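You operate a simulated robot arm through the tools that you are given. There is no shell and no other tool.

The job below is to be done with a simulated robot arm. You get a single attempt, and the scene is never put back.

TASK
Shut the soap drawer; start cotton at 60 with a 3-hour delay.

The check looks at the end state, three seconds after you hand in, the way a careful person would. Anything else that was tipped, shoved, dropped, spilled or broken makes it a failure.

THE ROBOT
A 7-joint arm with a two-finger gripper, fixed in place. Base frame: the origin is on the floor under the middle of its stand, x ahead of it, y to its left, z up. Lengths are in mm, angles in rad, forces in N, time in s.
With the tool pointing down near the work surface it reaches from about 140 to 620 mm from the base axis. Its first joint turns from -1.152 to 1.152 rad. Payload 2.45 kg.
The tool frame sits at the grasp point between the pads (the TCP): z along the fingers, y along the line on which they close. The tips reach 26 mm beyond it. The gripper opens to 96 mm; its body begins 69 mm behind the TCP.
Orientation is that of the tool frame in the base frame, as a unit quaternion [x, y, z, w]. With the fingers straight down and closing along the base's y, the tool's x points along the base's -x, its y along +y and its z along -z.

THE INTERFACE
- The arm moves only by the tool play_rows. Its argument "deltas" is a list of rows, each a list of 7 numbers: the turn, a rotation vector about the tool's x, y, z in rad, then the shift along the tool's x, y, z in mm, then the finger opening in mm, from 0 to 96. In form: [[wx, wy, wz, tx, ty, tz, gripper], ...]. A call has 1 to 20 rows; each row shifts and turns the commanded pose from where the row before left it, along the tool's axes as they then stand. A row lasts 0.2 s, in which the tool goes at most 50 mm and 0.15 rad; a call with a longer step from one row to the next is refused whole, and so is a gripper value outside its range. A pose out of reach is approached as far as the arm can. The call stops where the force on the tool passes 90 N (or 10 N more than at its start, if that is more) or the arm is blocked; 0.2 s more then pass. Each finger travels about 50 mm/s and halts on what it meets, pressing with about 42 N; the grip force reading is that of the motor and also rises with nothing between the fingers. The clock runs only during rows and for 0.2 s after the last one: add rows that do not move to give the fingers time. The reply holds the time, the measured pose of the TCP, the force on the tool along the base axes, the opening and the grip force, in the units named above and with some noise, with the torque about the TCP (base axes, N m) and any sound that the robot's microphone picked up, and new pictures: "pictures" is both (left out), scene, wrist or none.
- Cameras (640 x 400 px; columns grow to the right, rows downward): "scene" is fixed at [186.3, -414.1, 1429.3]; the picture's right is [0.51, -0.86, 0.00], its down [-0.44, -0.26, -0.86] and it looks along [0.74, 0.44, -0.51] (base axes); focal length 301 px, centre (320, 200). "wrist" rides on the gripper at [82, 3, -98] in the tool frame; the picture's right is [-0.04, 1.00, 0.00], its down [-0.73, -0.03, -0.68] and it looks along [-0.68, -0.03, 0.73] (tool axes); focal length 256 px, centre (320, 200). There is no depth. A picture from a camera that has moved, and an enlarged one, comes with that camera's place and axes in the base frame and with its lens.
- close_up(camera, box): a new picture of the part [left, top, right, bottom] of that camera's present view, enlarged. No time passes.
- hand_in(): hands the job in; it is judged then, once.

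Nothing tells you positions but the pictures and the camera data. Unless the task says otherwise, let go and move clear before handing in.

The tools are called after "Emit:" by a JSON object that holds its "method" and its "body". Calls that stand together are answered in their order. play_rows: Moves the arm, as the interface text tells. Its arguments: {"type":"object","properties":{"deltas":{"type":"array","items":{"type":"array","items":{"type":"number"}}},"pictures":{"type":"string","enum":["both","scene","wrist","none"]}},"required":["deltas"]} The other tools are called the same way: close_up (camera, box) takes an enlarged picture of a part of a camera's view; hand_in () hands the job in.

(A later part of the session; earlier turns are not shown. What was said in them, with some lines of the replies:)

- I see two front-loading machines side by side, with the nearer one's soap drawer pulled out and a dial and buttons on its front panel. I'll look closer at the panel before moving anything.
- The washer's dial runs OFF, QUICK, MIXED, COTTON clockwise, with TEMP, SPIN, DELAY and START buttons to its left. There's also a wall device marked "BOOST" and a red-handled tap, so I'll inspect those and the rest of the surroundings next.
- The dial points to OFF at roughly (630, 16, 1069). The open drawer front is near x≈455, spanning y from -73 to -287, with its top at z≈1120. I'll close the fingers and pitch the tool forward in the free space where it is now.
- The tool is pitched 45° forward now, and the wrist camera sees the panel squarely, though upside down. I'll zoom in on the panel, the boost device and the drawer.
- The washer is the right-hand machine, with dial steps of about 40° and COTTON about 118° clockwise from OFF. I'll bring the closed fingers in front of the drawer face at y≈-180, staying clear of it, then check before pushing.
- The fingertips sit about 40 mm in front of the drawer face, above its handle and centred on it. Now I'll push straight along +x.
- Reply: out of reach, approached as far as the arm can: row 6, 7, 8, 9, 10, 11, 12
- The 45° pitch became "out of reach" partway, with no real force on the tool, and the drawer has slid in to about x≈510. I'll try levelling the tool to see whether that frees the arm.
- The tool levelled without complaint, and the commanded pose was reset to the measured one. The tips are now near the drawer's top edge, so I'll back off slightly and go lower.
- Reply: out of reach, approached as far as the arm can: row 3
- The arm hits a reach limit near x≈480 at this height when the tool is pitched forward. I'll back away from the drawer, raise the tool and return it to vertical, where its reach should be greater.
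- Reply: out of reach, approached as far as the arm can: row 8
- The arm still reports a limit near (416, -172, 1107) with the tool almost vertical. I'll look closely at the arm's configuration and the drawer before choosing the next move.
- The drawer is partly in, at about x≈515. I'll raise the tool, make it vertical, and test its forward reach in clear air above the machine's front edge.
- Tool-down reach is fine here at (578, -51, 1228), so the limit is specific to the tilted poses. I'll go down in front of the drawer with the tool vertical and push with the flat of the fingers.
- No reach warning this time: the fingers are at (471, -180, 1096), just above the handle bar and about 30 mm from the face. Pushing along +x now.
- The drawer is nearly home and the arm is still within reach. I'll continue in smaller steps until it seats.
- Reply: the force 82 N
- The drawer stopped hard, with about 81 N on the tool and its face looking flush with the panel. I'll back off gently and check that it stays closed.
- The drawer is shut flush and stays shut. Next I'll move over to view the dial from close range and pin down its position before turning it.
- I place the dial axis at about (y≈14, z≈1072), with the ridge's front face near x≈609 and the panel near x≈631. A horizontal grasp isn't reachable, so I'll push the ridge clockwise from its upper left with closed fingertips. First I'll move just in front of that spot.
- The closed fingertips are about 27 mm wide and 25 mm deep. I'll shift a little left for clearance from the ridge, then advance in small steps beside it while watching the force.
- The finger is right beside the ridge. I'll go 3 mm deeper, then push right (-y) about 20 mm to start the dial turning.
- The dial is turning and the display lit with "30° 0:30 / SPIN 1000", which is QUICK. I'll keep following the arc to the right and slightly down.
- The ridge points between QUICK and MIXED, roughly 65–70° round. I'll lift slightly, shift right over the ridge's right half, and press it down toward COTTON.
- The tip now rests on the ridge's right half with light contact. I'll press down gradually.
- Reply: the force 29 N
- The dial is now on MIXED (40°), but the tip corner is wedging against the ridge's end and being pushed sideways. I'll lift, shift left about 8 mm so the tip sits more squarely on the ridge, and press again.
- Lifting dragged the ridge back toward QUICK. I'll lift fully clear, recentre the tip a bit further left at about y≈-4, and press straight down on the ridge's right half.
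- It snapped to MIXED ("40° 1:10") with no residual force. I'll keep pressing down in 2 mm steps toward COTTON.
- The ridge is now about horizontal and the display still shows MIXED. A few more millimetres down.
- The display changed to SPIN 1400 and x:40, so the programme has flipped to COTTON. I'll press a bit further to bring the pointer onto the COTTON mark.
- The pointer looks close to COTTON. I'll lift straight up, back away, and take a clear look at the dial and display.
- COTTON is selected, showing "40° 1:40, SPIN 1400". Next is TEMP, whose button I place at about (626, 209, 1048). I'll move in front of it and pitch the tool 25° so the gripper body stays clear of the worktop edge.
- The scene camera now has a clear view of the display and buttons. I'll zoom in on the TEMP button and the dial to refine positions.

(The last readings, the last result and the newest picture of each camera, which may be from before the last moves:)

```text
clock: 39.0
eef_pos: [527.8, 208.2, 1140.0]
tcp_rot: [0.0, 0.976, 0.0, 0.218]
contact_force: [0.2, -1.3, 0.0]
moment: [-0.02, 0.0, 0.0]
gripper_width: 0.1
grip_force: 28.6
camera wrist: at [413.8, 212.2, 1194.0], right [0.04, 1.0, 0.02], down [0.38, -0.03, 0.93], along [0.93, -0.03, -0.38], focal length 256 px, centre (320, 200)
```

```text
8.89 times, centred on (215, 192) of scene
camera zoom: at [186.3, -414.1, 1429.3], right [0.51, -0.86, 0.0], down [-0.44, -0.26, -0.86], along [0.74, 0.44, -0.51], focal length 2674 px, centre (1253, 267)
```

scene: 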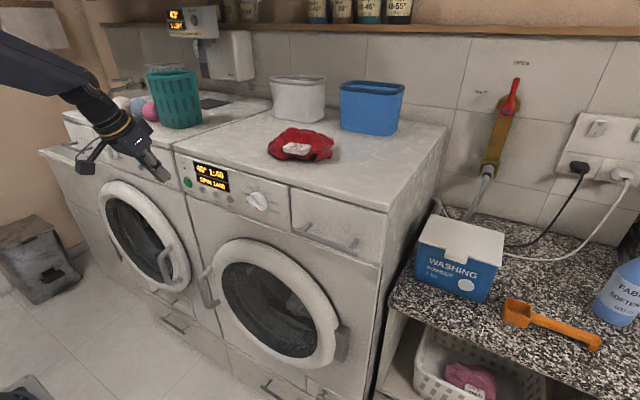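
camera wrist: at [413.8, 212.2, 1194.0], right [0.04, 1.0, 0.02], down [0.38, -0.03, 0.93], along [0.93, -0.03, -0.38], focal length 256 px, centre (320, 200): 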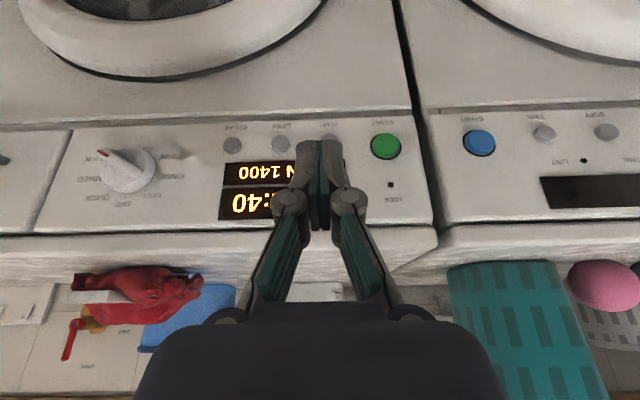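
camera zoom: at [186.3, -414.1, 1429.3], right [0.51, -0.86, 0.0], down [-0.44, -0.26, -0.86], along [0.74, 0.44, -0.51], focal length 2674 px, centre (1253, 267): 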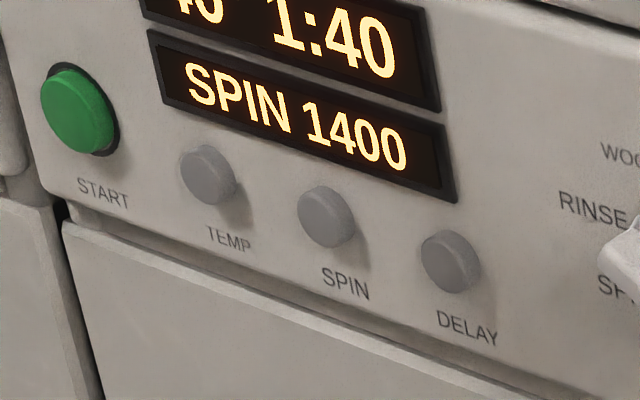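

The pointer is right on COTTON. I'll now bring the fingertip to about 20 mm in front of the TEMP button.

Emit:
{"method": "play_rows", "body": {"deltas": [[0, 0, 0, -7, 1.3, 32.3, 0], [0, 0, 0, -7, 1.3, 32.3, 0], [0, 0, 0, -7, 1.4, 32.3, 0], [0, 0, 0, 0, 0, 0, 0]], "pictures": "both"}}

Emit:
{"method": "close_up", "body": {"camera": "scene", "box": [150, 150, 270, 225]}}

Emit:
{"method": "close_up", "body": {"camera": "wrist", "box": [210, 80, 430, 220]}}

```text
clock: 40.0
eef_pos: [587.0, 213.3, 1059.5]
tcp_rot: [0.0, 0.976, 0.0, 0.216]
contact_force: [0.2, -0.3, -0.3]
moment: [0.02, 0.03, -0.02]
gripper_width: 0.0
grip_force: 28.6
camera wrist: at [472.0, 217.0, 1113.5], right [0.04, 1.0, 0.02], down [0.38, -0.03, 0.93], along [0.93, -0.03, -0.38], focal length 256 px, centre (320, 200)
```

scene: 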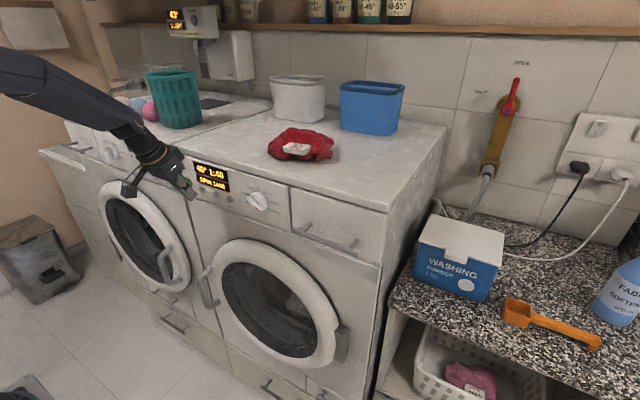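
wrist: 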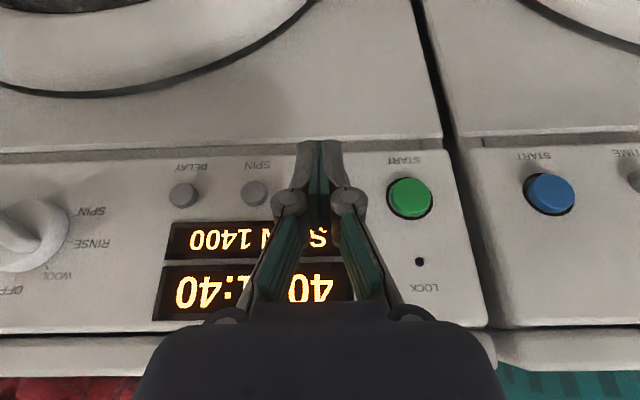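

```text
5.33 times, centred on (210, 188) of scene
camera zoom: at [186.3, -414.1, 1429.3], right [0.51, -0.86, 0.0], down [-0.44, -0.26, -0.86], along [0.74, 0.44, -0.51], focal length 1605 px, centre (907, 267)
```

zoom: 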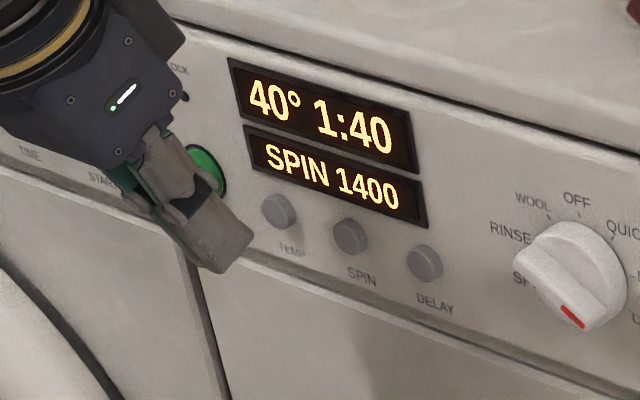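

```text
2.86 times, centred on (320, 150) of wrist
camera zoom: at [472.0, 217.0, 1113.5], right [0.04, 1.0, 0.02], down [0.38, -0.03, 0.93], along [0.93, -0.03, -0.38], focal length 731 px, centre (320, 343)
```

zoom: 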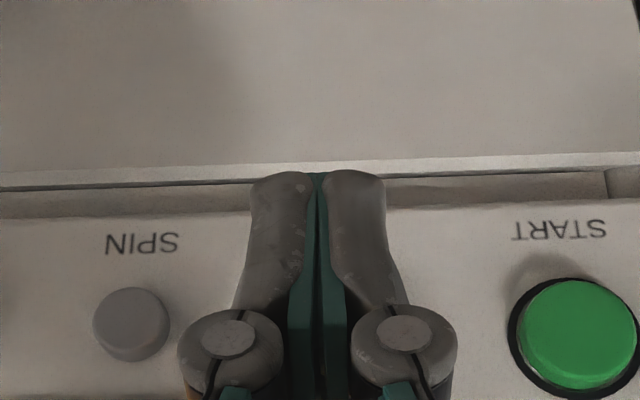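

The tip is just in front of TEMP at the right height, needing about 3 mm more to the left. I'll centre it and advance slowly until the button responds.

Emit:
{"method": "play_rows", "body": {"deltas": [[0, 0, 0, -3.63, 3, 1.69, 0], [0, 0, 0, -3.63, 0, 1.69, 0], [0, 0, 0, -3.63, 0, 1.69, 0], [0, 0, 0, -3.63, 0, 1.69, 0], [0, 0, 0, -1.81, 0, 0.85, 0], [0, 0, 0, 0, 0, 0, 0]], "pictures": "scene"}}

Emit:
{"method": "close_up", "body": {"camera": "scene", "box": [150, 150, 270, 225]}}

Emit:
{"method": "close_up", "body": {"camera": "wrist", "box": [210, 80, 430, 220]}}

```text
clock: 41.4
eef_pos: [606.0, 215.9, 1060.2]
tcp_rot: [0.0, 0.976, 0.0, 0.217]
contact_force: [-0.3, 0.2, 0.3]
moment: [0.0, 0.01, 0.03]
gripper_width: 0.0
grip_force: 28.2
```

scene: 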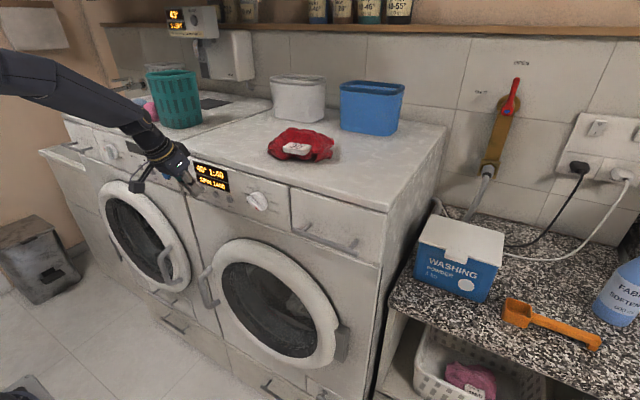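

```text
5.33 times, centred on (210, 188) of scene
camera zoom: at [186.3, -414.1, 1429.3], right [0.51, -0.86, 0.0], down [-0.44, -0.26, -0.86], along [0.74, 0.44, -0.51], focal length 1605 px, centre (907, 267)
```

zoom: 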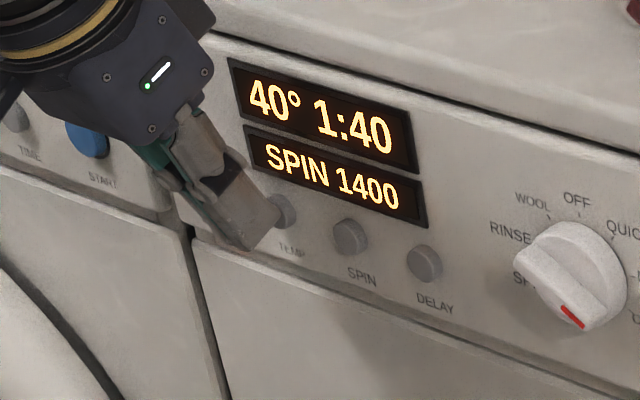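

```text
2.86 times, centred on (320, 150) of wrist
camera zoom: at [491.1, 219.7, 1115.4], right [0.04, 1.0, 0.02], down [0.38, -0.03, 0.93], along [0.93, -0.03, -0.38], focal length 731 px, centre (320, 343)
```

zoom: 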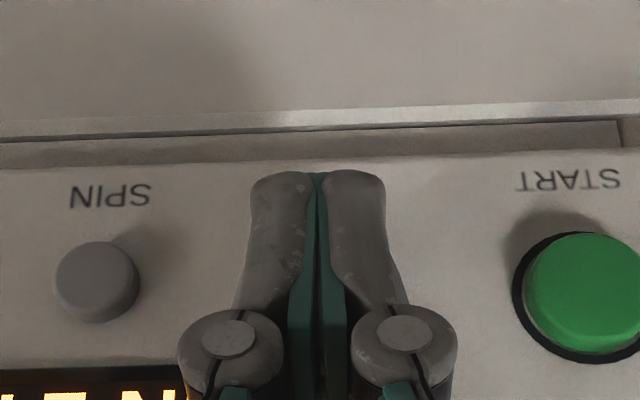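

There's no contact yet. I'll continue forward in small steps.

Emit:
{"method": "play_rows", "body": {"deltas": [[0, 0, 0, -1.81, 0, 0.85, 0], [0, 0, 0, -1.81, 0, 0.85, 0], [0, 0, 0, -1.81, 0, 0.85, 0]], "pictures": "none"}}

Emit:
{"method": "close_up", "body": {"camera": "scene", "box": [150, 150, 270, 225]}}

```text
clock: 42.2
eef_pos: [610.7, 215.9, 1060.4]
tcp_rot: [-0.001, 0.977, 0.0, 0.215]
contact_force: [-2.3, 1.4, -0.3]
moment: [0.01, 0.07, 0.0]
gripper_width: 5.9
grip_force: 28.7
heard: click
```

```text
5.33 times, centred on (210, 188) of scene
camera zoom: at [186.2, -414.0, 1429.4], right [0.51, -0.86, 0.0], down [-0.44, -0.26, -0.86], along [0.74, 0.44, -0.51], focal length 1605 px, centre (907, 267)
```

zoom: 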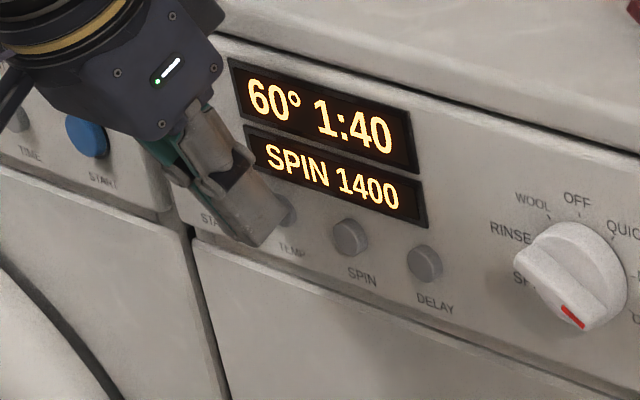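

A click, and the display now reads 60°. I'll back off straight and slide right to the DELAY button, staying clear of SPIN.

Emit:
{"method": "play_rows", "body": {"deltas": [[0, 0, 0, 9.06, 0, -4.23, 0], [0, 0, 0, 13.6, 0, -6.34, 0], [0, 0, 0, 0, 0, 0, 0], [0, 0, 0, 0, -33, 0, 0], [0, 0, 0, 0, -33, 0, 0], [0, 0, 0, 0, -33, 0, 0], [0, 0, 0, 0, 0, 0, 0]], "pictures": "both"}}

Emit:
{"method": "close_up", "body": {"camera": "wrist", "box": [210, 80, 430, 220]}}

Emit:
{"method": "close_up", "body": {"camera": "scene", "box": [160, 140, 290, 230]}}

```text
clock: 43.8
eef_pos: [587.9, 115.4, 1059.5]
tcp_rot: [-0.001, 0.976, 0.001, 0.217]
contact_force: [-0.9, 0.0, 1.1]
moment: [-0.06, -0.01, 0.02]
gripper_width: 0.1
grip_force: 28.7
camera wrist: at [473.6, 119.8, 1113.6], right [0.04, 1.0, 0.02], down [0.38, -0.03, 0.93], along [0.93, -0.03, -0.38], focal length 256 px, centre (320, 200)
```

scene: 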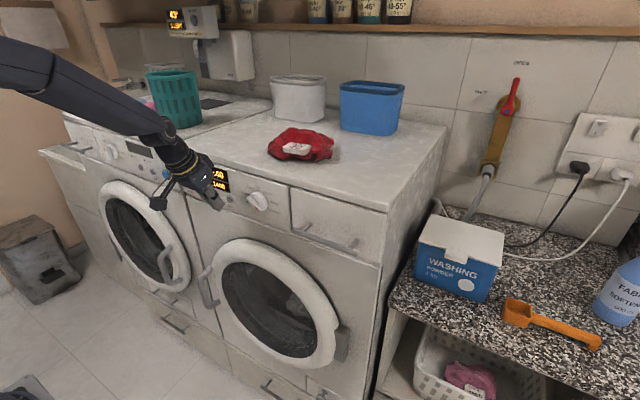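
wrist: 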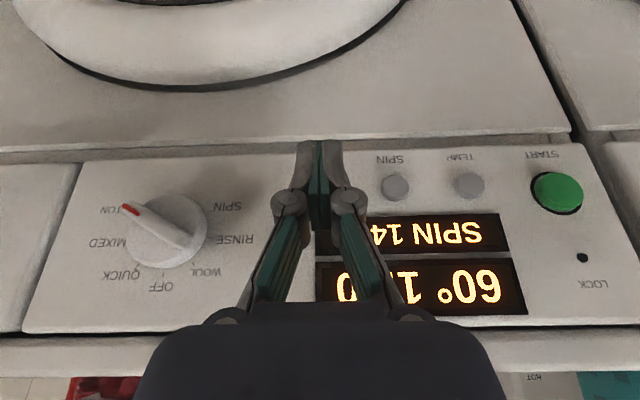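

```text
2.86 times, centred on (320, 150) of wrist
camera zoom: at [473.6, 119.8, 1113.6], right [0.04, 1.0, 0.02], down [0.38, -0.03, 0.93], along [0.93, -0.03, -0.38], focal length 731 px, centre (320, 343)
```

zoom: 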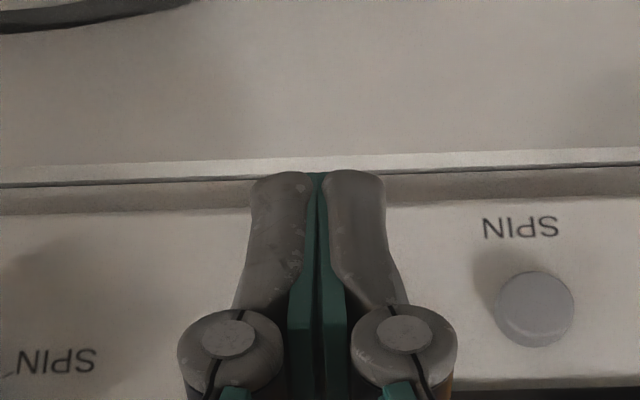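

```text
4.44 times, centred on (225, 185) of scene
camera zoom: at [186.3, -414.1, 1429.3], right [0.51, -0.86, 0.0], down [-0.44, -0.26, -0.86], along [0.74, 0.44, -0.51], focal length 1337 px, centre (742, 267)
```

zoom: 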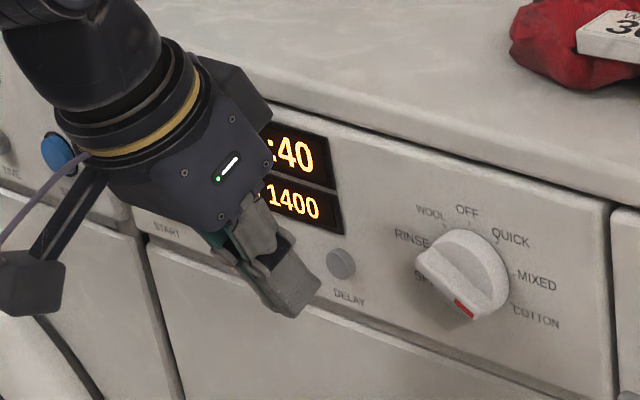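

60° stays set, and the finger lines up with DELAY. I'll press it once and read the display.

Emit:
{"method": "play_rows", "body": {"deltas": [[0, 0, 0, -4.08, 0.5, 1.9, 0], [0, 0, 0, -4.08, 0.5, 1.9, 0], [0, 0, 0, -4.08, 0, 1.9, 0], [0, 0, 0, -4.08, 0, 1.9, 0], [0, 0, 0, -1.81, 0, 0.85, 0], [0, 0, 0, -1.81, 0, 0.85, 0], [0, 0, 0, -0.9, 0, 0.42, 0]], "pictures": "wrist"}}

Emit:
{"method": "close_up", "body": {"camera": "scene", "box": [160, 140, 290, 230]}}

```text
clock: 45.4
eef_pos: [611.3, 117.9, 1062.1]
tcp_rot: [0.0, 0.977, 0.0, 0.215]
contact_force: [-3.3, 0.7, 0.3]
moment: [0.03, 0.06, 0.02]
gripper_width: 5.9
grip_force: 28.8
heard: click
camera wrist: at [496.3, 122.5, 1115.1], right [0.04, 1.0, 0.02], down [0.38, -0.03, 0.92], along [0.92, -0.03, -0.38], focal length 256 px, centre (320, 200)
```

wrist: 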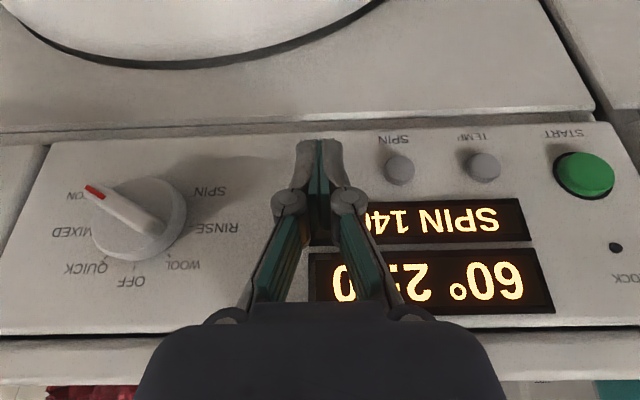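

```text
4.44 times, centred on (225, 185) of scene
camera zoom: at [186.2, -414.0, 1429.4], right [0.51, -0.86, 0.0], down [-0.44, -0.26, -0.86], along [0.74, 0.44, -0.51], focal length 1337 px, centre (742, 267)
```

zoom: 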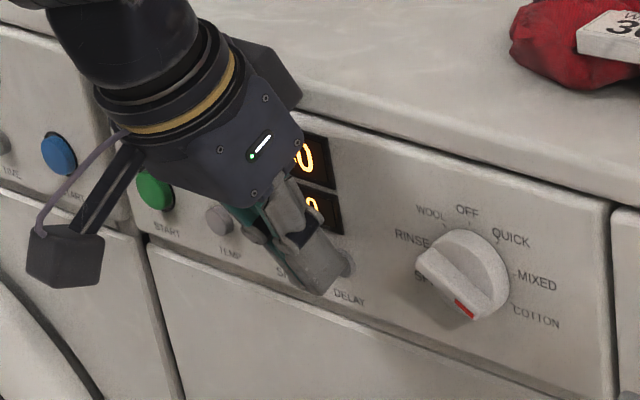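

A click, and the time now reads 2:x0. I'll back off to release the button and read the display properly.

Emit:
{"method": "play_rows", "body": {"deltas": [[0, 0, 0, 9.06, 0, -4.23, 0], [0, 0, 0, 13.6, 0, -6.34, 0], [0, 0, 0, 18.1, 0, -8.5, 0], [0, 0, 0, 18.1, 0, -8.5, 0], [0, 0, 0, 0, 0, 0, 0]], "pictures": "wrist"}}

Emit:
{"method": "close_up", "body": {"camera": "wrist", "box": [280, 100, 600, 300]}}

Emit:
{"method": "close_up", "body": {"camera": "scene", "box": [160, 140, 290, 230]}}

```text
clock: 46.6
eef_pos: [546.4, 119.6, 1059.2]
tcp_rot: [0.0, 0.976, 0.0, 0.217]
contact_force: [-0.2, -0.8, -0.2]
moment: [-0.02, 0.0, 0.0]
gripper_width: 0.2
grip_force: 28.3
camera wrist: at [430.5, 124.2, 1113.8], right [0.04, 1.0, 0.02], down [0.38, -0.03, 0.93], along [0.93, -0.03, -0.38], focal length 256 px, centre (320, 200)
```

wrist: 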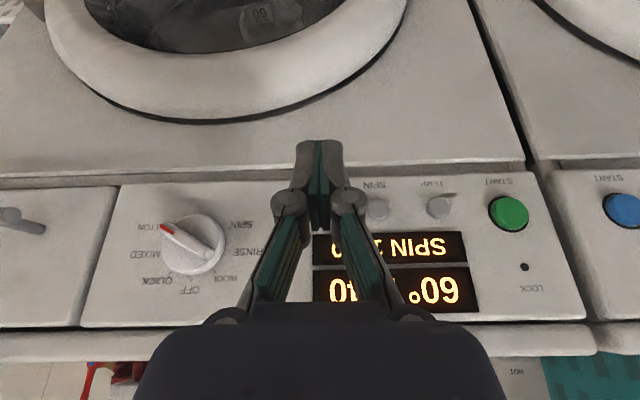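

```text
2.00 times, centred on (440, 200) of wrist
camera zoom: at [430.5, 124.2, 1113.8], right [0.04, 1.0, 0.02], down [0.38, -0.03, 0.93], along [0.93, -0.03, -0.38], focal length 512 px, centre (80, 200)
```

zoom: 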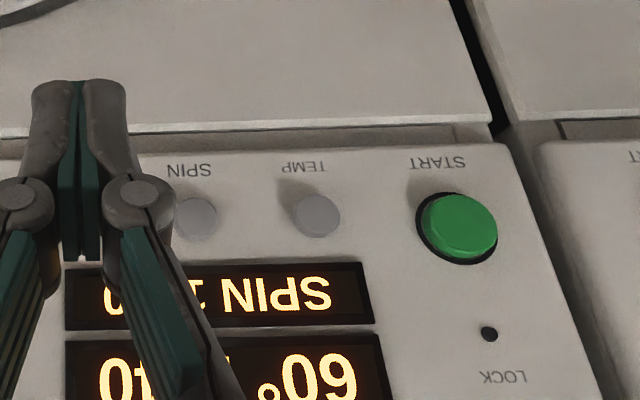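

```text
4.44 times, centred on (225, 185) of scene
camera zoom: at [186.3, -414.1, 1429.3], right [0.51, -0.86, 0.0], down [-0.44, -0.26, -0.86], along [0.74, 0.44, -0.51], focal length 1337 px, centre (742, 267)
```

zoom: 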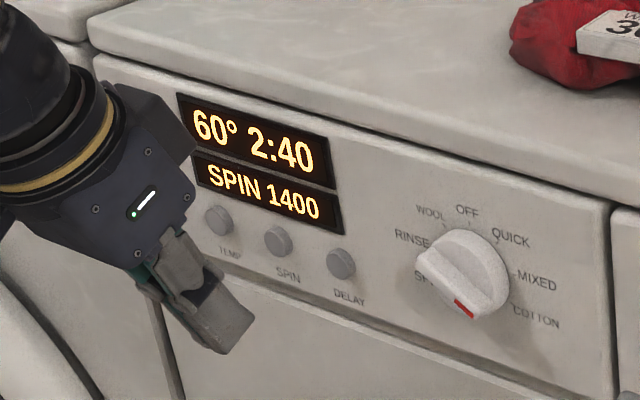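

The display shows "60° 2:40", so one press adds one hour to the 1:40 programme. Three hours' delay should read 4:40, meaning two more presses. I'll do one press and release, then check.

Emit:
{"method": "play_rows", "body": {"deltas": [[0, 0, 0, -12.69, -1, 5.92, 0], [0, 0, 0, -12.69, -1, 5.92, 0], [0, 0, 0, -12.69, 0, 5.92, 0], [0, 0, 0, -4.08, 0, 1.9, 0], [0, 0, 0, -4.08, 0, 1.9, 0], [0, 0, 0, -4.08, 0, 1.9, 0], [0, 0, 0, -4.08, 0, 1.9, 0], [0, 0, 0, -1.81, 0, 0.85, 0], [0, 0, 0, -1.81, 0, 0.85, 0], [0, 0, 0, -0.9, 0, 0.42, 0], [0, 0, 0, 9.06, 0, -4.23, 0], [0, 0, 0, 13.6, 0, -6.34, 0], [0, 0, 0, 18.1, 0, -8.5, 0], [0, 0, 0, 18.1, 0, -8.5, 0], [0, 0, 0, 0, 0, 0, 0]], "pictures": "none"}}

Emit:
{"method": "close_up", "body": {"camera": "scene", "box": [160, 140, 290, 230]}}

```text
clock: 49.8
eef_pos: [543.8, 114.5, 1060.1]
tcp_rot: [0.0, 0.976, 0.0, 0.216]
contact_force: [0.7, 0.3, 0.0]
moment: [-0.01, -0.02, -0.02]
gripper_width: 0.0
grip_force: 28.2
```

```text
4.44 times, centred on (225, 185) of scene
camera zoom: at [186.3, -414.1, 1429.3], right [0.51, -0.86, 0.0], down [-0.44, -0.26, -0.86], along [0.74, 0.44, -0.51], focal length 1337 px, centre (742, 267)
```

zoom: 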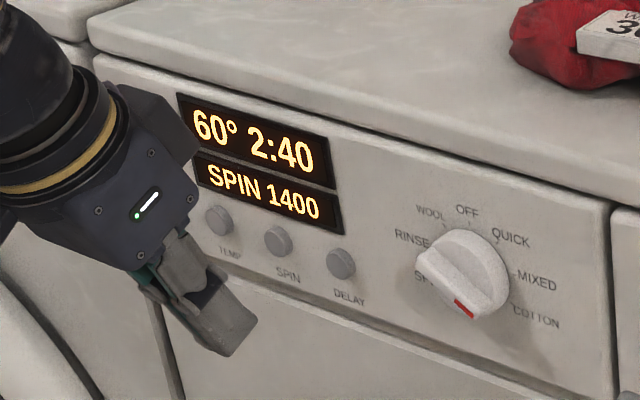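

No click that time, so the press stopped just short. I'll repeat it slightly deeper and hold briefly.

Emit:
{"method": "play_rows", "body": {"deltas": [[0, 0, 0, -12.69, 1, 5.92, 0], [0, 0, 0, -12.69, 0.5, 5.92, 0], [0, 0, 0, -12.69, 0, 5.92, 0], [0, 0, 0, -4.08, 0, 1.9, 0], [0, 0, 0, -4.08, 0, 1.9, 0], [0, 0, 0, -4.08, 0, 1.9, 0], [0, 0, 0, -4.08, 0, 1.9, 0], [0, 0, 0, -1.81, 0, 0.85, 0], [0, 0, 0, -1.81, 0, 0.85, 0], [0, 0, 0, -1.81, 0, 0.85, 0], [0, 0, 0, -0.9, 0, 0.42, 0]], "pictures": "none"}}

```text
clock: 52.2
eef_pos: [612.3, 115.8, 1061.0]
tcp_rot: [0.0, 0.977, 0.0, 0.215]
contact_force: [-2.8, 1.3, -0.4]
moment: [0.01, 0.06, 0.05]
gripper_width: 5.9
grip_force: 28.3
heard: click
```

A click was heard. I'll back off to read the display again.

Emit:
{"method": "play_rows", "body": {"deltas": [[0, 0, 0, 9.06, 0, -4.23, 0], [0, 0, 0, 13.6, 0, -6.34, 0], [0, 0, 0, 18.1, 0, -8.5, 0], [0, 0, 0, 18.1, 0, -8.5, 0], [0, 0, 0, 0, 0, 0, 0]], "pictures": "none"}}

Emit:
{"method": "close_up", "body": {"camera": "scene", "box": [160, 140, 290, 230]}}

```text
clock: 53.4
eef_pos: [547.0, 115.0, 1064.2]
tcp_rot: [0.0, 0.976, 0.0, 0.216]
contact_force: [-0.1, 0.1, -0.7]
moment: [0.01, 0.0, 0.0]
gripper_width: 0.0
grip_force: 28.7
```

```text
4.44 times, centred on (225, 185) of scene
camera zoom: at [186.3, -414.1, 1429.3], right [0.51, -0.86, 0.0], down [-0.44, -0.26, -0.86], along [0.74, 0.44, -0.51], focal length 1337 px, centre (742, 267)
```

zoom: 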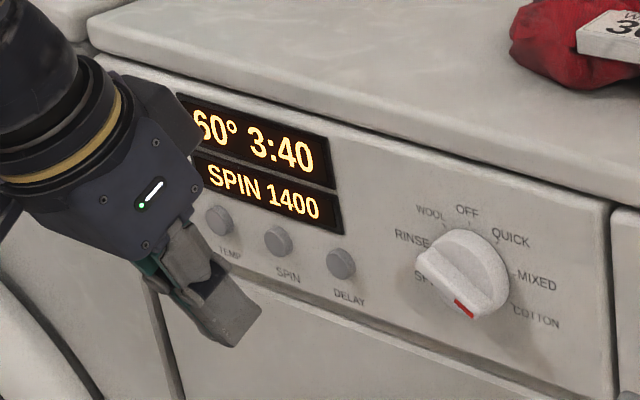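

It now reads 3:40. One more press should give 4:40.

Emit:
{"method": "play_rows", "body": {"deltas": [[0, 0, 0, -12.69, 0.5, 5.92, 0], [0, 0, 0, -12.69, 0, 5.92, 0], [0, 0, 0, -12.69, 0, 5.92, 0], [0, 0, 0, -4.08, 0, 1.9, 0], [0, 0, 0, -4.08, 0, 1.9, 0], [0, 0, 0, -4.08, 0, 1.9, 0], [0, 0, 0, -4.08, 0, 1.9, 0], [0, 0, 0, -1.81, 0, 0.85, 0], [0, 0, 0, -1.81, 0, 0.85, 0], [0, 0, 0, -0.9, 0, 0.42, 0]], "pictures": "none"}}

```text
clock: 55.6
eef_pos: [611.7, 116.7, 1060.2]
tcp_rot: [0.0, 0.976, 0.0, 0.216]
contact_force: [-4.8, -0.4, 1.4]
moment: [-0.01, 0.06, -0.05]
gripper_width: 5.8
grip_force: 28.1
heard: click
```

A click was heard. I'll back off and confirm the reading.

Emit:
{"method": "play_rows", "body": {"deltas": [[0, 0, 0, 9.06, 0, -4.23, 0], [0, 0, 0, 13.6, 0, -6.34, 0], [0, 0, 0, 18.1, 0, -8.5, 0], [0, 0, 0, 18.1, 0, -8.5, 0], [0, 0, 0, 0, 0, 0, 0]], "pictures": "wrist"}}

Emit:
{"method": "close_up", "body": {"camera": "scene", "box": [160, 140, 290, 230]}}

```text
clock: 56.8
eef_pos: [545.2, 118.6, 1060.1]
tcp_rot: [-0.001, 0.976, 0.001, 0.216]
contact_force: [0.7, 1.1, 0.8]
moment: [-0.04, 0.0, 0.05]
gripper_width: 0.0
grip_force: 28.5
camera wrist: at [430.2, 122.5, 1115.2], right [0.04, 1.0, 0.02], down [0.38, -0.03, 0.93], along [0.93, -0.03, -0.38], focal length 256 px, centre (320, 200)
```

wrist: 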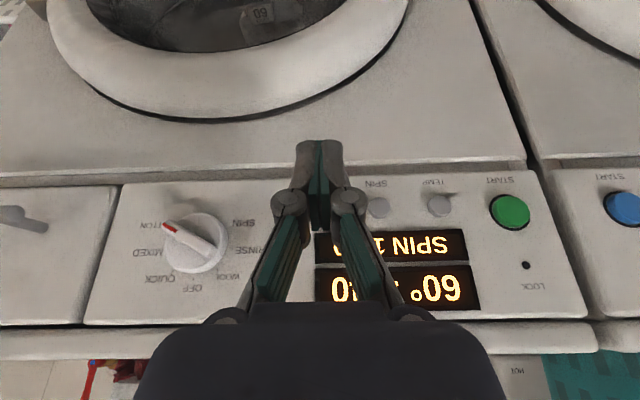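

```text
4.44 times, centred on (225, 185) of scene
camera zoom: at [186.3, -414.1, 1429.3], right [0.51, -0.86, 0.0], down [-0.44, -0.26, -0.86], along [0.74, 0.44, -0.51], focal length 1337 px, centre (742, 267)
```

zoom: 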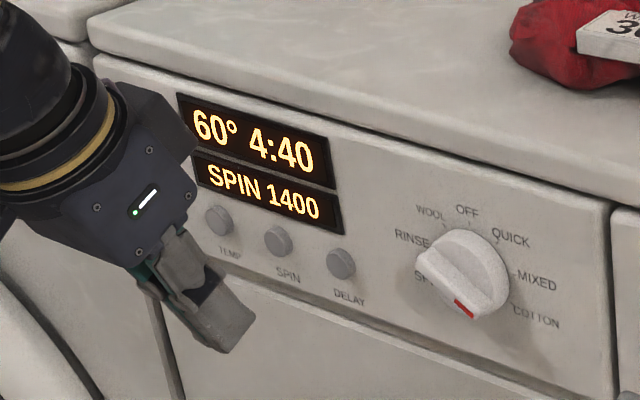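

The display shows "60° 4:40", which is the 1:40 programme plus a 3-hour delay. Next is START, at about y≈268 and a little higher. I'll move in front of it.

Emit:
{"method": "play_rows", "body": {"deltas": [[0, 0, 0, -8.8, 37.4, 1.9, 0], [0, 0, 0, -8.8, 37.4, 1.9, 0], [0, 0, 0, -8.8, 37.4, 1.9, 0], [0, 0, 0, -8.8, 37.4, 1.9, 0], [0, 0, 0, 0, 0, 0, 0]], "pictures": "both"}}

Emit:
{"method": "close_up", "body": {"camera": "wrist", "box": [180, 80, 460, 260]}}

Emit:
{"method": "close_up", "body": {"camera": "scene", "box": [130, 140, 280, 230]}}

```text
clock: 58.0
eef_pos: [583.5, 266.7, 1068.8]
tcp_rot: [0.0, 0.976, 0.0, 0.217]
contact_force: [-0.2, 0.0, -0.4]
moment: [0.0, 0.02, 0.0]
gripper_width: 0.1
grip_force: 27.8
camera wrist: at [467.9, 271.0, 1122.9], right [0.04, 1.0, 0.02], down [0.38, -0.03, 0.93], along [0.93, -0.03, -0.38], focal length 256 px, centre (320, 200)
```

scene: 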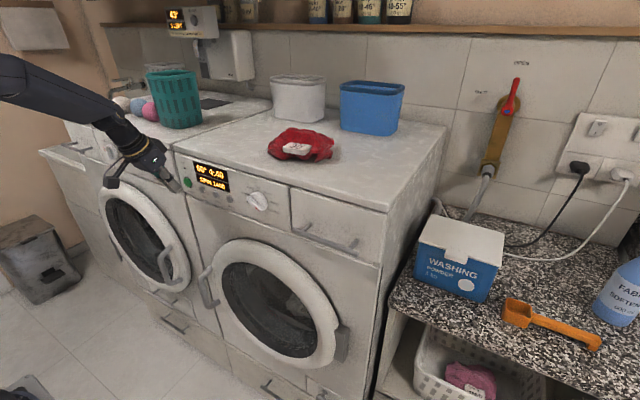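
wrist: 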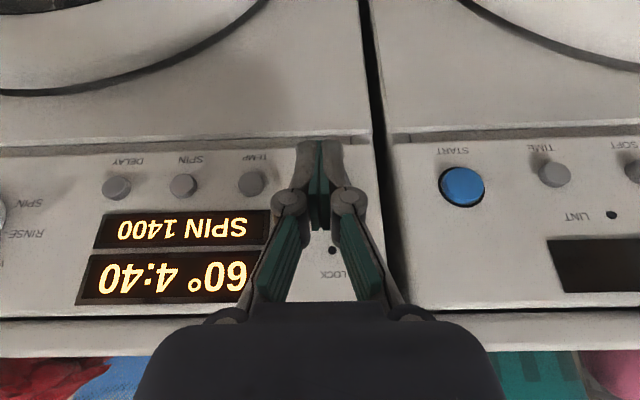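

```text
2.22 times, centred on (320, 170) of wrist
camera zoom: at [467.9, 271.0, 1122.9], right [0.04, 1.0, 0.02], down [0.38, -0.03, 0.93], along [0.93, -0.03, -0.38], focal length 569 px, centre (320, 267)
```

zoom: 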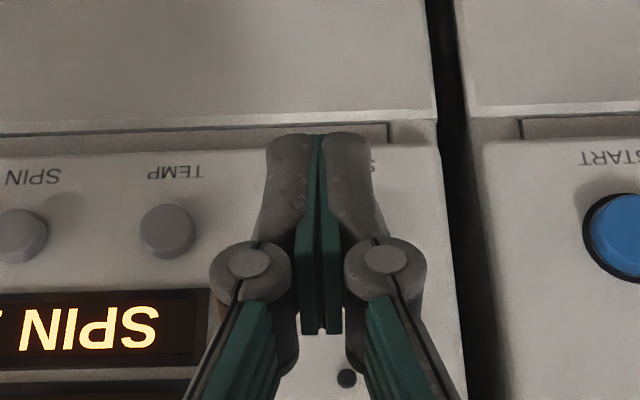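

```text
4.27 times, centred on (205, 185) of scene
camera zoom: at [186.3, -414.0, 1429.3], right [0.51, -0.86, 0.0], down [-0.44, -0.26, -0.86], along [0.74, 0.44, -0.51], focal length 1284 px, centre (811, 264)
```

zoom: 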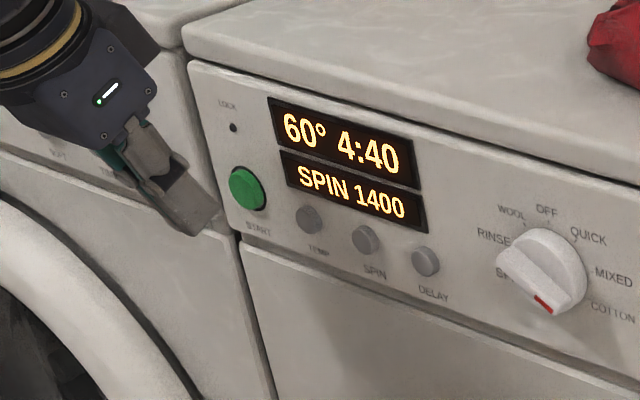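

The fingertip is in line with START. I'll advance slowly to press it, watching the force and listening for a click.

Emit:
{"method": "play_rows", "body": {"deltas": [[0, 0, 0, -4.53, 1, 2.11, 0], [0, 0, 0, -4.53, 1, 2.11, 0], [0, 0, 0, -4.53, 0, 2.11, 0], [0, 0, 0, -1.81, 0, 0.85, 0], [0, 0, 0, -1.81, 0, 0.85, 0]], "pictures": "none"}}

Emit:
{"method": "close_up", "body": {"camera": "scene", "box": [130, 140, 280, 230]}}

```text
clock: 59.2
eef_pos: [601.4, 268.4, 1069.3]
tcp_rot: [0.001, 0.976, -0.001, 0.217]
contact_force: [-0.2, -0.3, -0.2]
moment: [-0.01, -0.01, -0.02]
gripper_width: 0.2
grip_force: 28.6
```

```text
4.27 times, centred on (205, 185) of scene
camera zoom: at [186.3, -414.1, 1429.3], right [0.51, -0.86, 0.0], down [-0.44, -0.26, -0.86], along [0.74, 0.44, -0.51], focal length 1284 px, centre (811, 264)
```

zoom: 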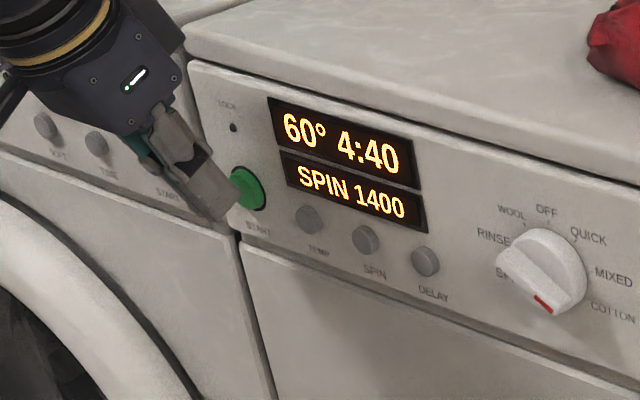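

No contact yet. A few more millimetres forward.

Emit:
{"method": "play_rows", "body": {"deltas": [[0, 0, 0, -1.81, 0, 0.85, 0], [0, 0, 0, -1.81, 0, 0.85, 0], [0, 0, 0, -1.36, 0, 0.63, 0]], "pictures": "none"}}

Emit:
{"method": "close_up", "body": {"camera": "scene", "box": [130, 140, 280, 230]}}

```text
clock: 60.0
eef_pos: [606.8, 268.2, 1067.9]
tcp_rot: [-0.001, 0.976, 0.0, 0.216]
contact_force: [-0.9, -0.5, 0.1]
moment: [-0.01, -0.01, -0.02]
gripper_width: 0.0
grip_force: 28.4
```

```text
4.27 times, centred on (205, 185) of scene
camera zoom: at [186.3, -414.1, 1429.3], right [0.51, -0.86, 0.0], down [-0.44, -0.26, -0.86], along [0.74, 0.44, -0.51], focal length 1284 px, centre (811, 264)
```

zoom: 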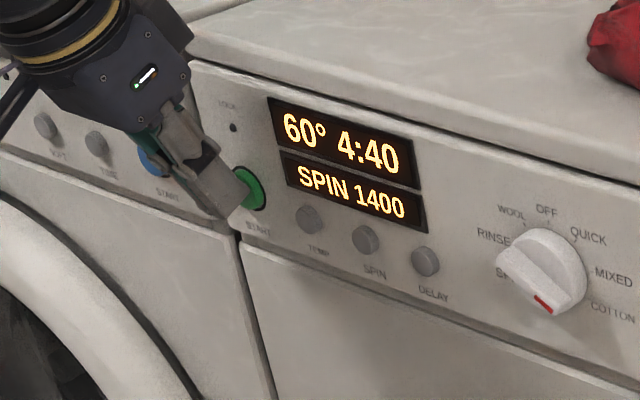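

The tip is just touching START. I'll continue pressing in small steps.

Emit:
{"method": "play_rows", "body": {"deltas": [[0, 0, 0, -1.81, 0, 0.85, 0], [0, 0, 0, -1.81, 0, 0.85, 0]], "pictures": "none"}}

Emit:
{"method": "close_up", "body": {"camera": "scene", "box": [130, 140, 280, 230]}}

```text
clock: 60.6
eef_pos: [609.5, 269.5, 1067.3]
tcp_rot: [-0.001, 0.976, 0.0, 0.217]
contact_force: [-2.0, 1.4, -0.7]
moment: [0.03, 0.06, 0.03]
gripper_width: 6.0
grip_force: 28.6
```

```text
4.27 times, centred on (205, 185) of scene
camera zoom: at [186.2, -414.0, 1429.4], right [0.51, -0.86, 0.0], down [-0.44, -0.26, -0.86], along [0.74, 0.44, -0.51], focal length 1284 px, centre (811, 264)
```

zoom: 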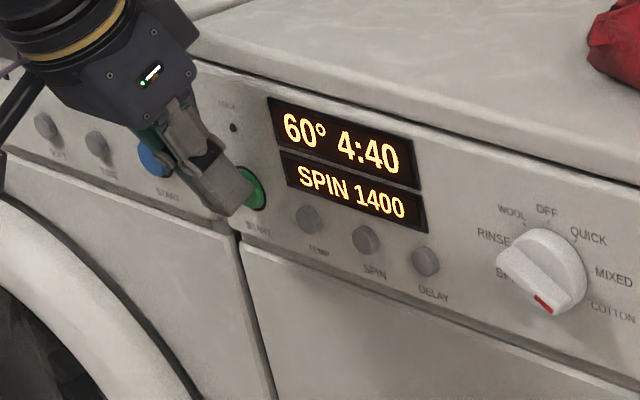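

Emit:
{"method": "play_rows", "body": {"deltas": [[0, 0, 0, -1.81, 0, 0.85, 0]], "pictures": "none"}}

Emit:
{"method": "close_up", "body": {"camera": "scene", "box": [130, 140, 280, 230]}}

```text
clock: 61.0
eef_pos: [611.5, 270.0, 1068.1]
tcp_rot: [-0.002, 0.977, 0.0, 0.215]
contact_force: [-3.7, 1.6, -0.8]
moment: [0.01, 0.05, 0.03]
gripper_width: 6.1
grip_force: 28.3
heard: click
```

```text
4.27 times, centred on (205, 185) of scene
camera zoom: at [186.2, -414.0, 1429.4], right [0.51, -0.86, 0.0], down [-0.44, -0.26, -0.86], along [0.74, 0.44, -0.51], focal length 1284 px, centre (811, 264)
```

zoom: 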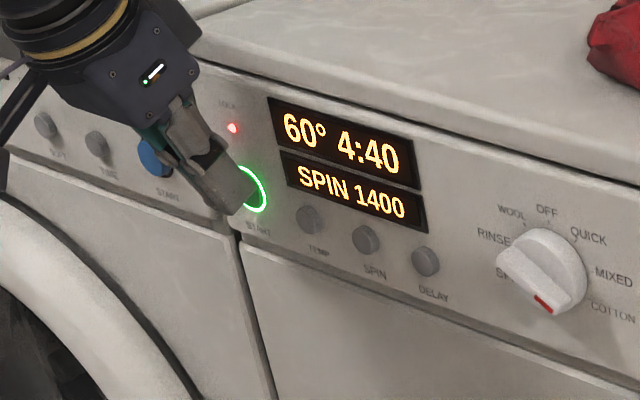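

The click came, the LOCK light is red and the START ring glows green, so the machine has started. I'll back straight off, move clear and check everything.

Emit:
{"method": "play_rows", "body": {"deltas": [[0, 0, 0, 9.06, 0, -4.23, 0], [0, 0, 0, 13.6, 0, -6.34, 0], [0, 0, 0, 18.1, 0, -8.5, 0], [0, 0, 0, 18.1, 0, -8.5, 0], [0, 0, 0, 0, 0, -30, 0], [0, 0, 0, 0, 0, -40, 0], [0, 0, 0, 0, 0, -40, 0], [0, 0, 0, 0, 0, 0, 0]], "pictures": "both"}}

Emit:
{"method": "close_up", "body": {"camera": "scene", "box": [150, 140, 310, 240]}}

Emit:
{"method": "close_up", "body": {"camera": "scene", "box": [240, 160, 420, 300]}}

Emit:
{"method": "close_up", "body": {"camera": "wrist", "box": [0, 60, 400, 310]}}

```text
clock: 62.8
eef_pos: [501.2, 271.2, 1169.5]
tcp_rot: [-0.002, 0.976, 0.001, 0.217]
contact_force: [-0.4, -0.2, -0.1]
moment: [0.02, -0.01, 0.0]
gripper_width: 0.0
grip_force: 28.8
camera wrist: at [385.7, 275.7, 1223.9], right [0.04, 1.0, 0.02], down [0.38, -0.03, 0.93], along [0.93, -0.03, -0.38], focal length 256 px, centre (320, 200)
```

scene: 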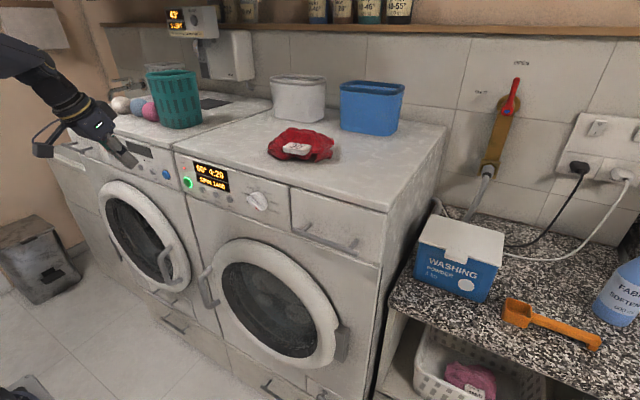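
wrist: 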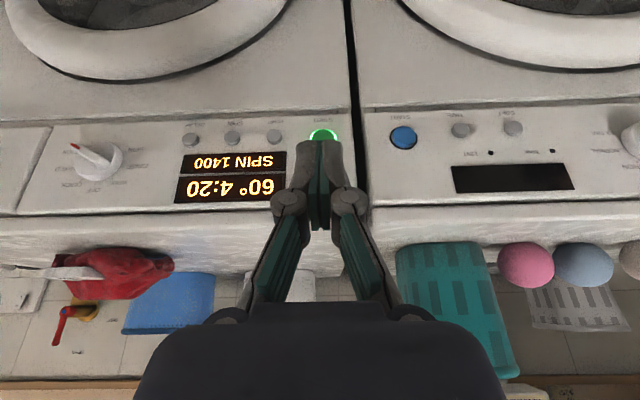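

```text
4.00 times, centred on (230, 190) of scene
camera zoom: at [186.3, -414.1, 1429.3], right [0.51, -0.86, 0.0], down [-0.44, -0.26, -0.86], along [0.74, 0.44, -0.51], focal length 1203 px, centre (680, 240)
```

zoom: 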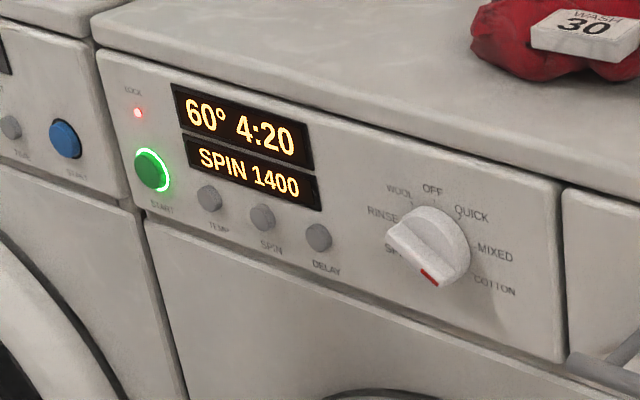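

```text
2.86 times, centred on (330, 230) of scene
camera zoom: at [186.3, -414.1, 1429.3], right [0.51, -0.86, 0.0], down [-0.44, -0.26, -0.86], along [0.74, 0.44, -0.51], focal length 860 px, centre (291, 114)
```

zoom: 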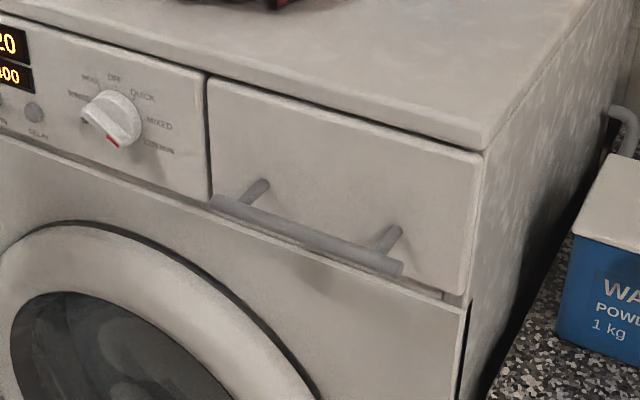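

```text
1.60 times, centred on (200, 185) of wrist
camera zoom: at [385.7, 275.7, 1223.9], right [0.04, 1.0, 0.02], down [0.38, -0.03, 0.93], along [0.93, -0.03, -0.38], focal length 410 px, centre (512, 224)
```

zoom: 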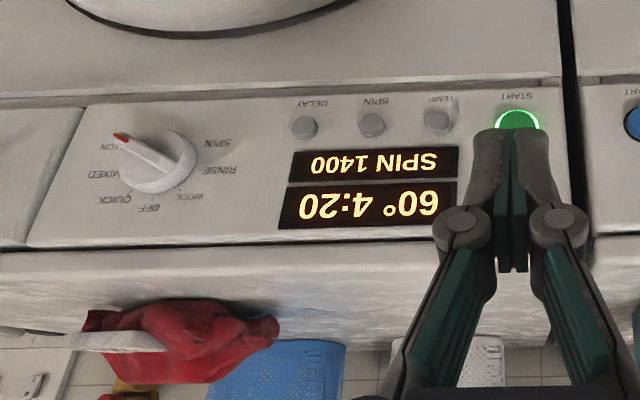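

The soap drawer is flush shut. The dial is on COTTON at 60°, LOCK and START are lit, and the timer is counting down from 4:40 (it reads 4:20 now). Nothing else was disturbed and the arm is clear, so I'm handing in.

Emit:
{"method": "hand_in", "body": {}}

```text
The job is handed in.
```

The washer is running: the soap drawer is shut, and cotton at 60° has started with a 3-hour delay. I handed the job in, but no verdict has come back.

- **Drawer:** I pushed it in until it stopped hard, and it stayed flush when I backed off.
- **Programme:** the dial points at COTTON. TEMP took one press to go from 40° to 60°, and I left SPIN at its default of 1400.
- **Delay:** each DELAY press added an hour. Three presses took the display from 1:40 to 4:40.
- **Start:** one press lit the red LOCK light and the green START ring. The timer was already counting down, showing 4:20 when I last looked.

The countdown runs fast here, about 20 minutes in the first two seconds or so, so I handed in right after checking. Nothing else looked moved, and I left the arm clear of the machine with nothing in the gripper.
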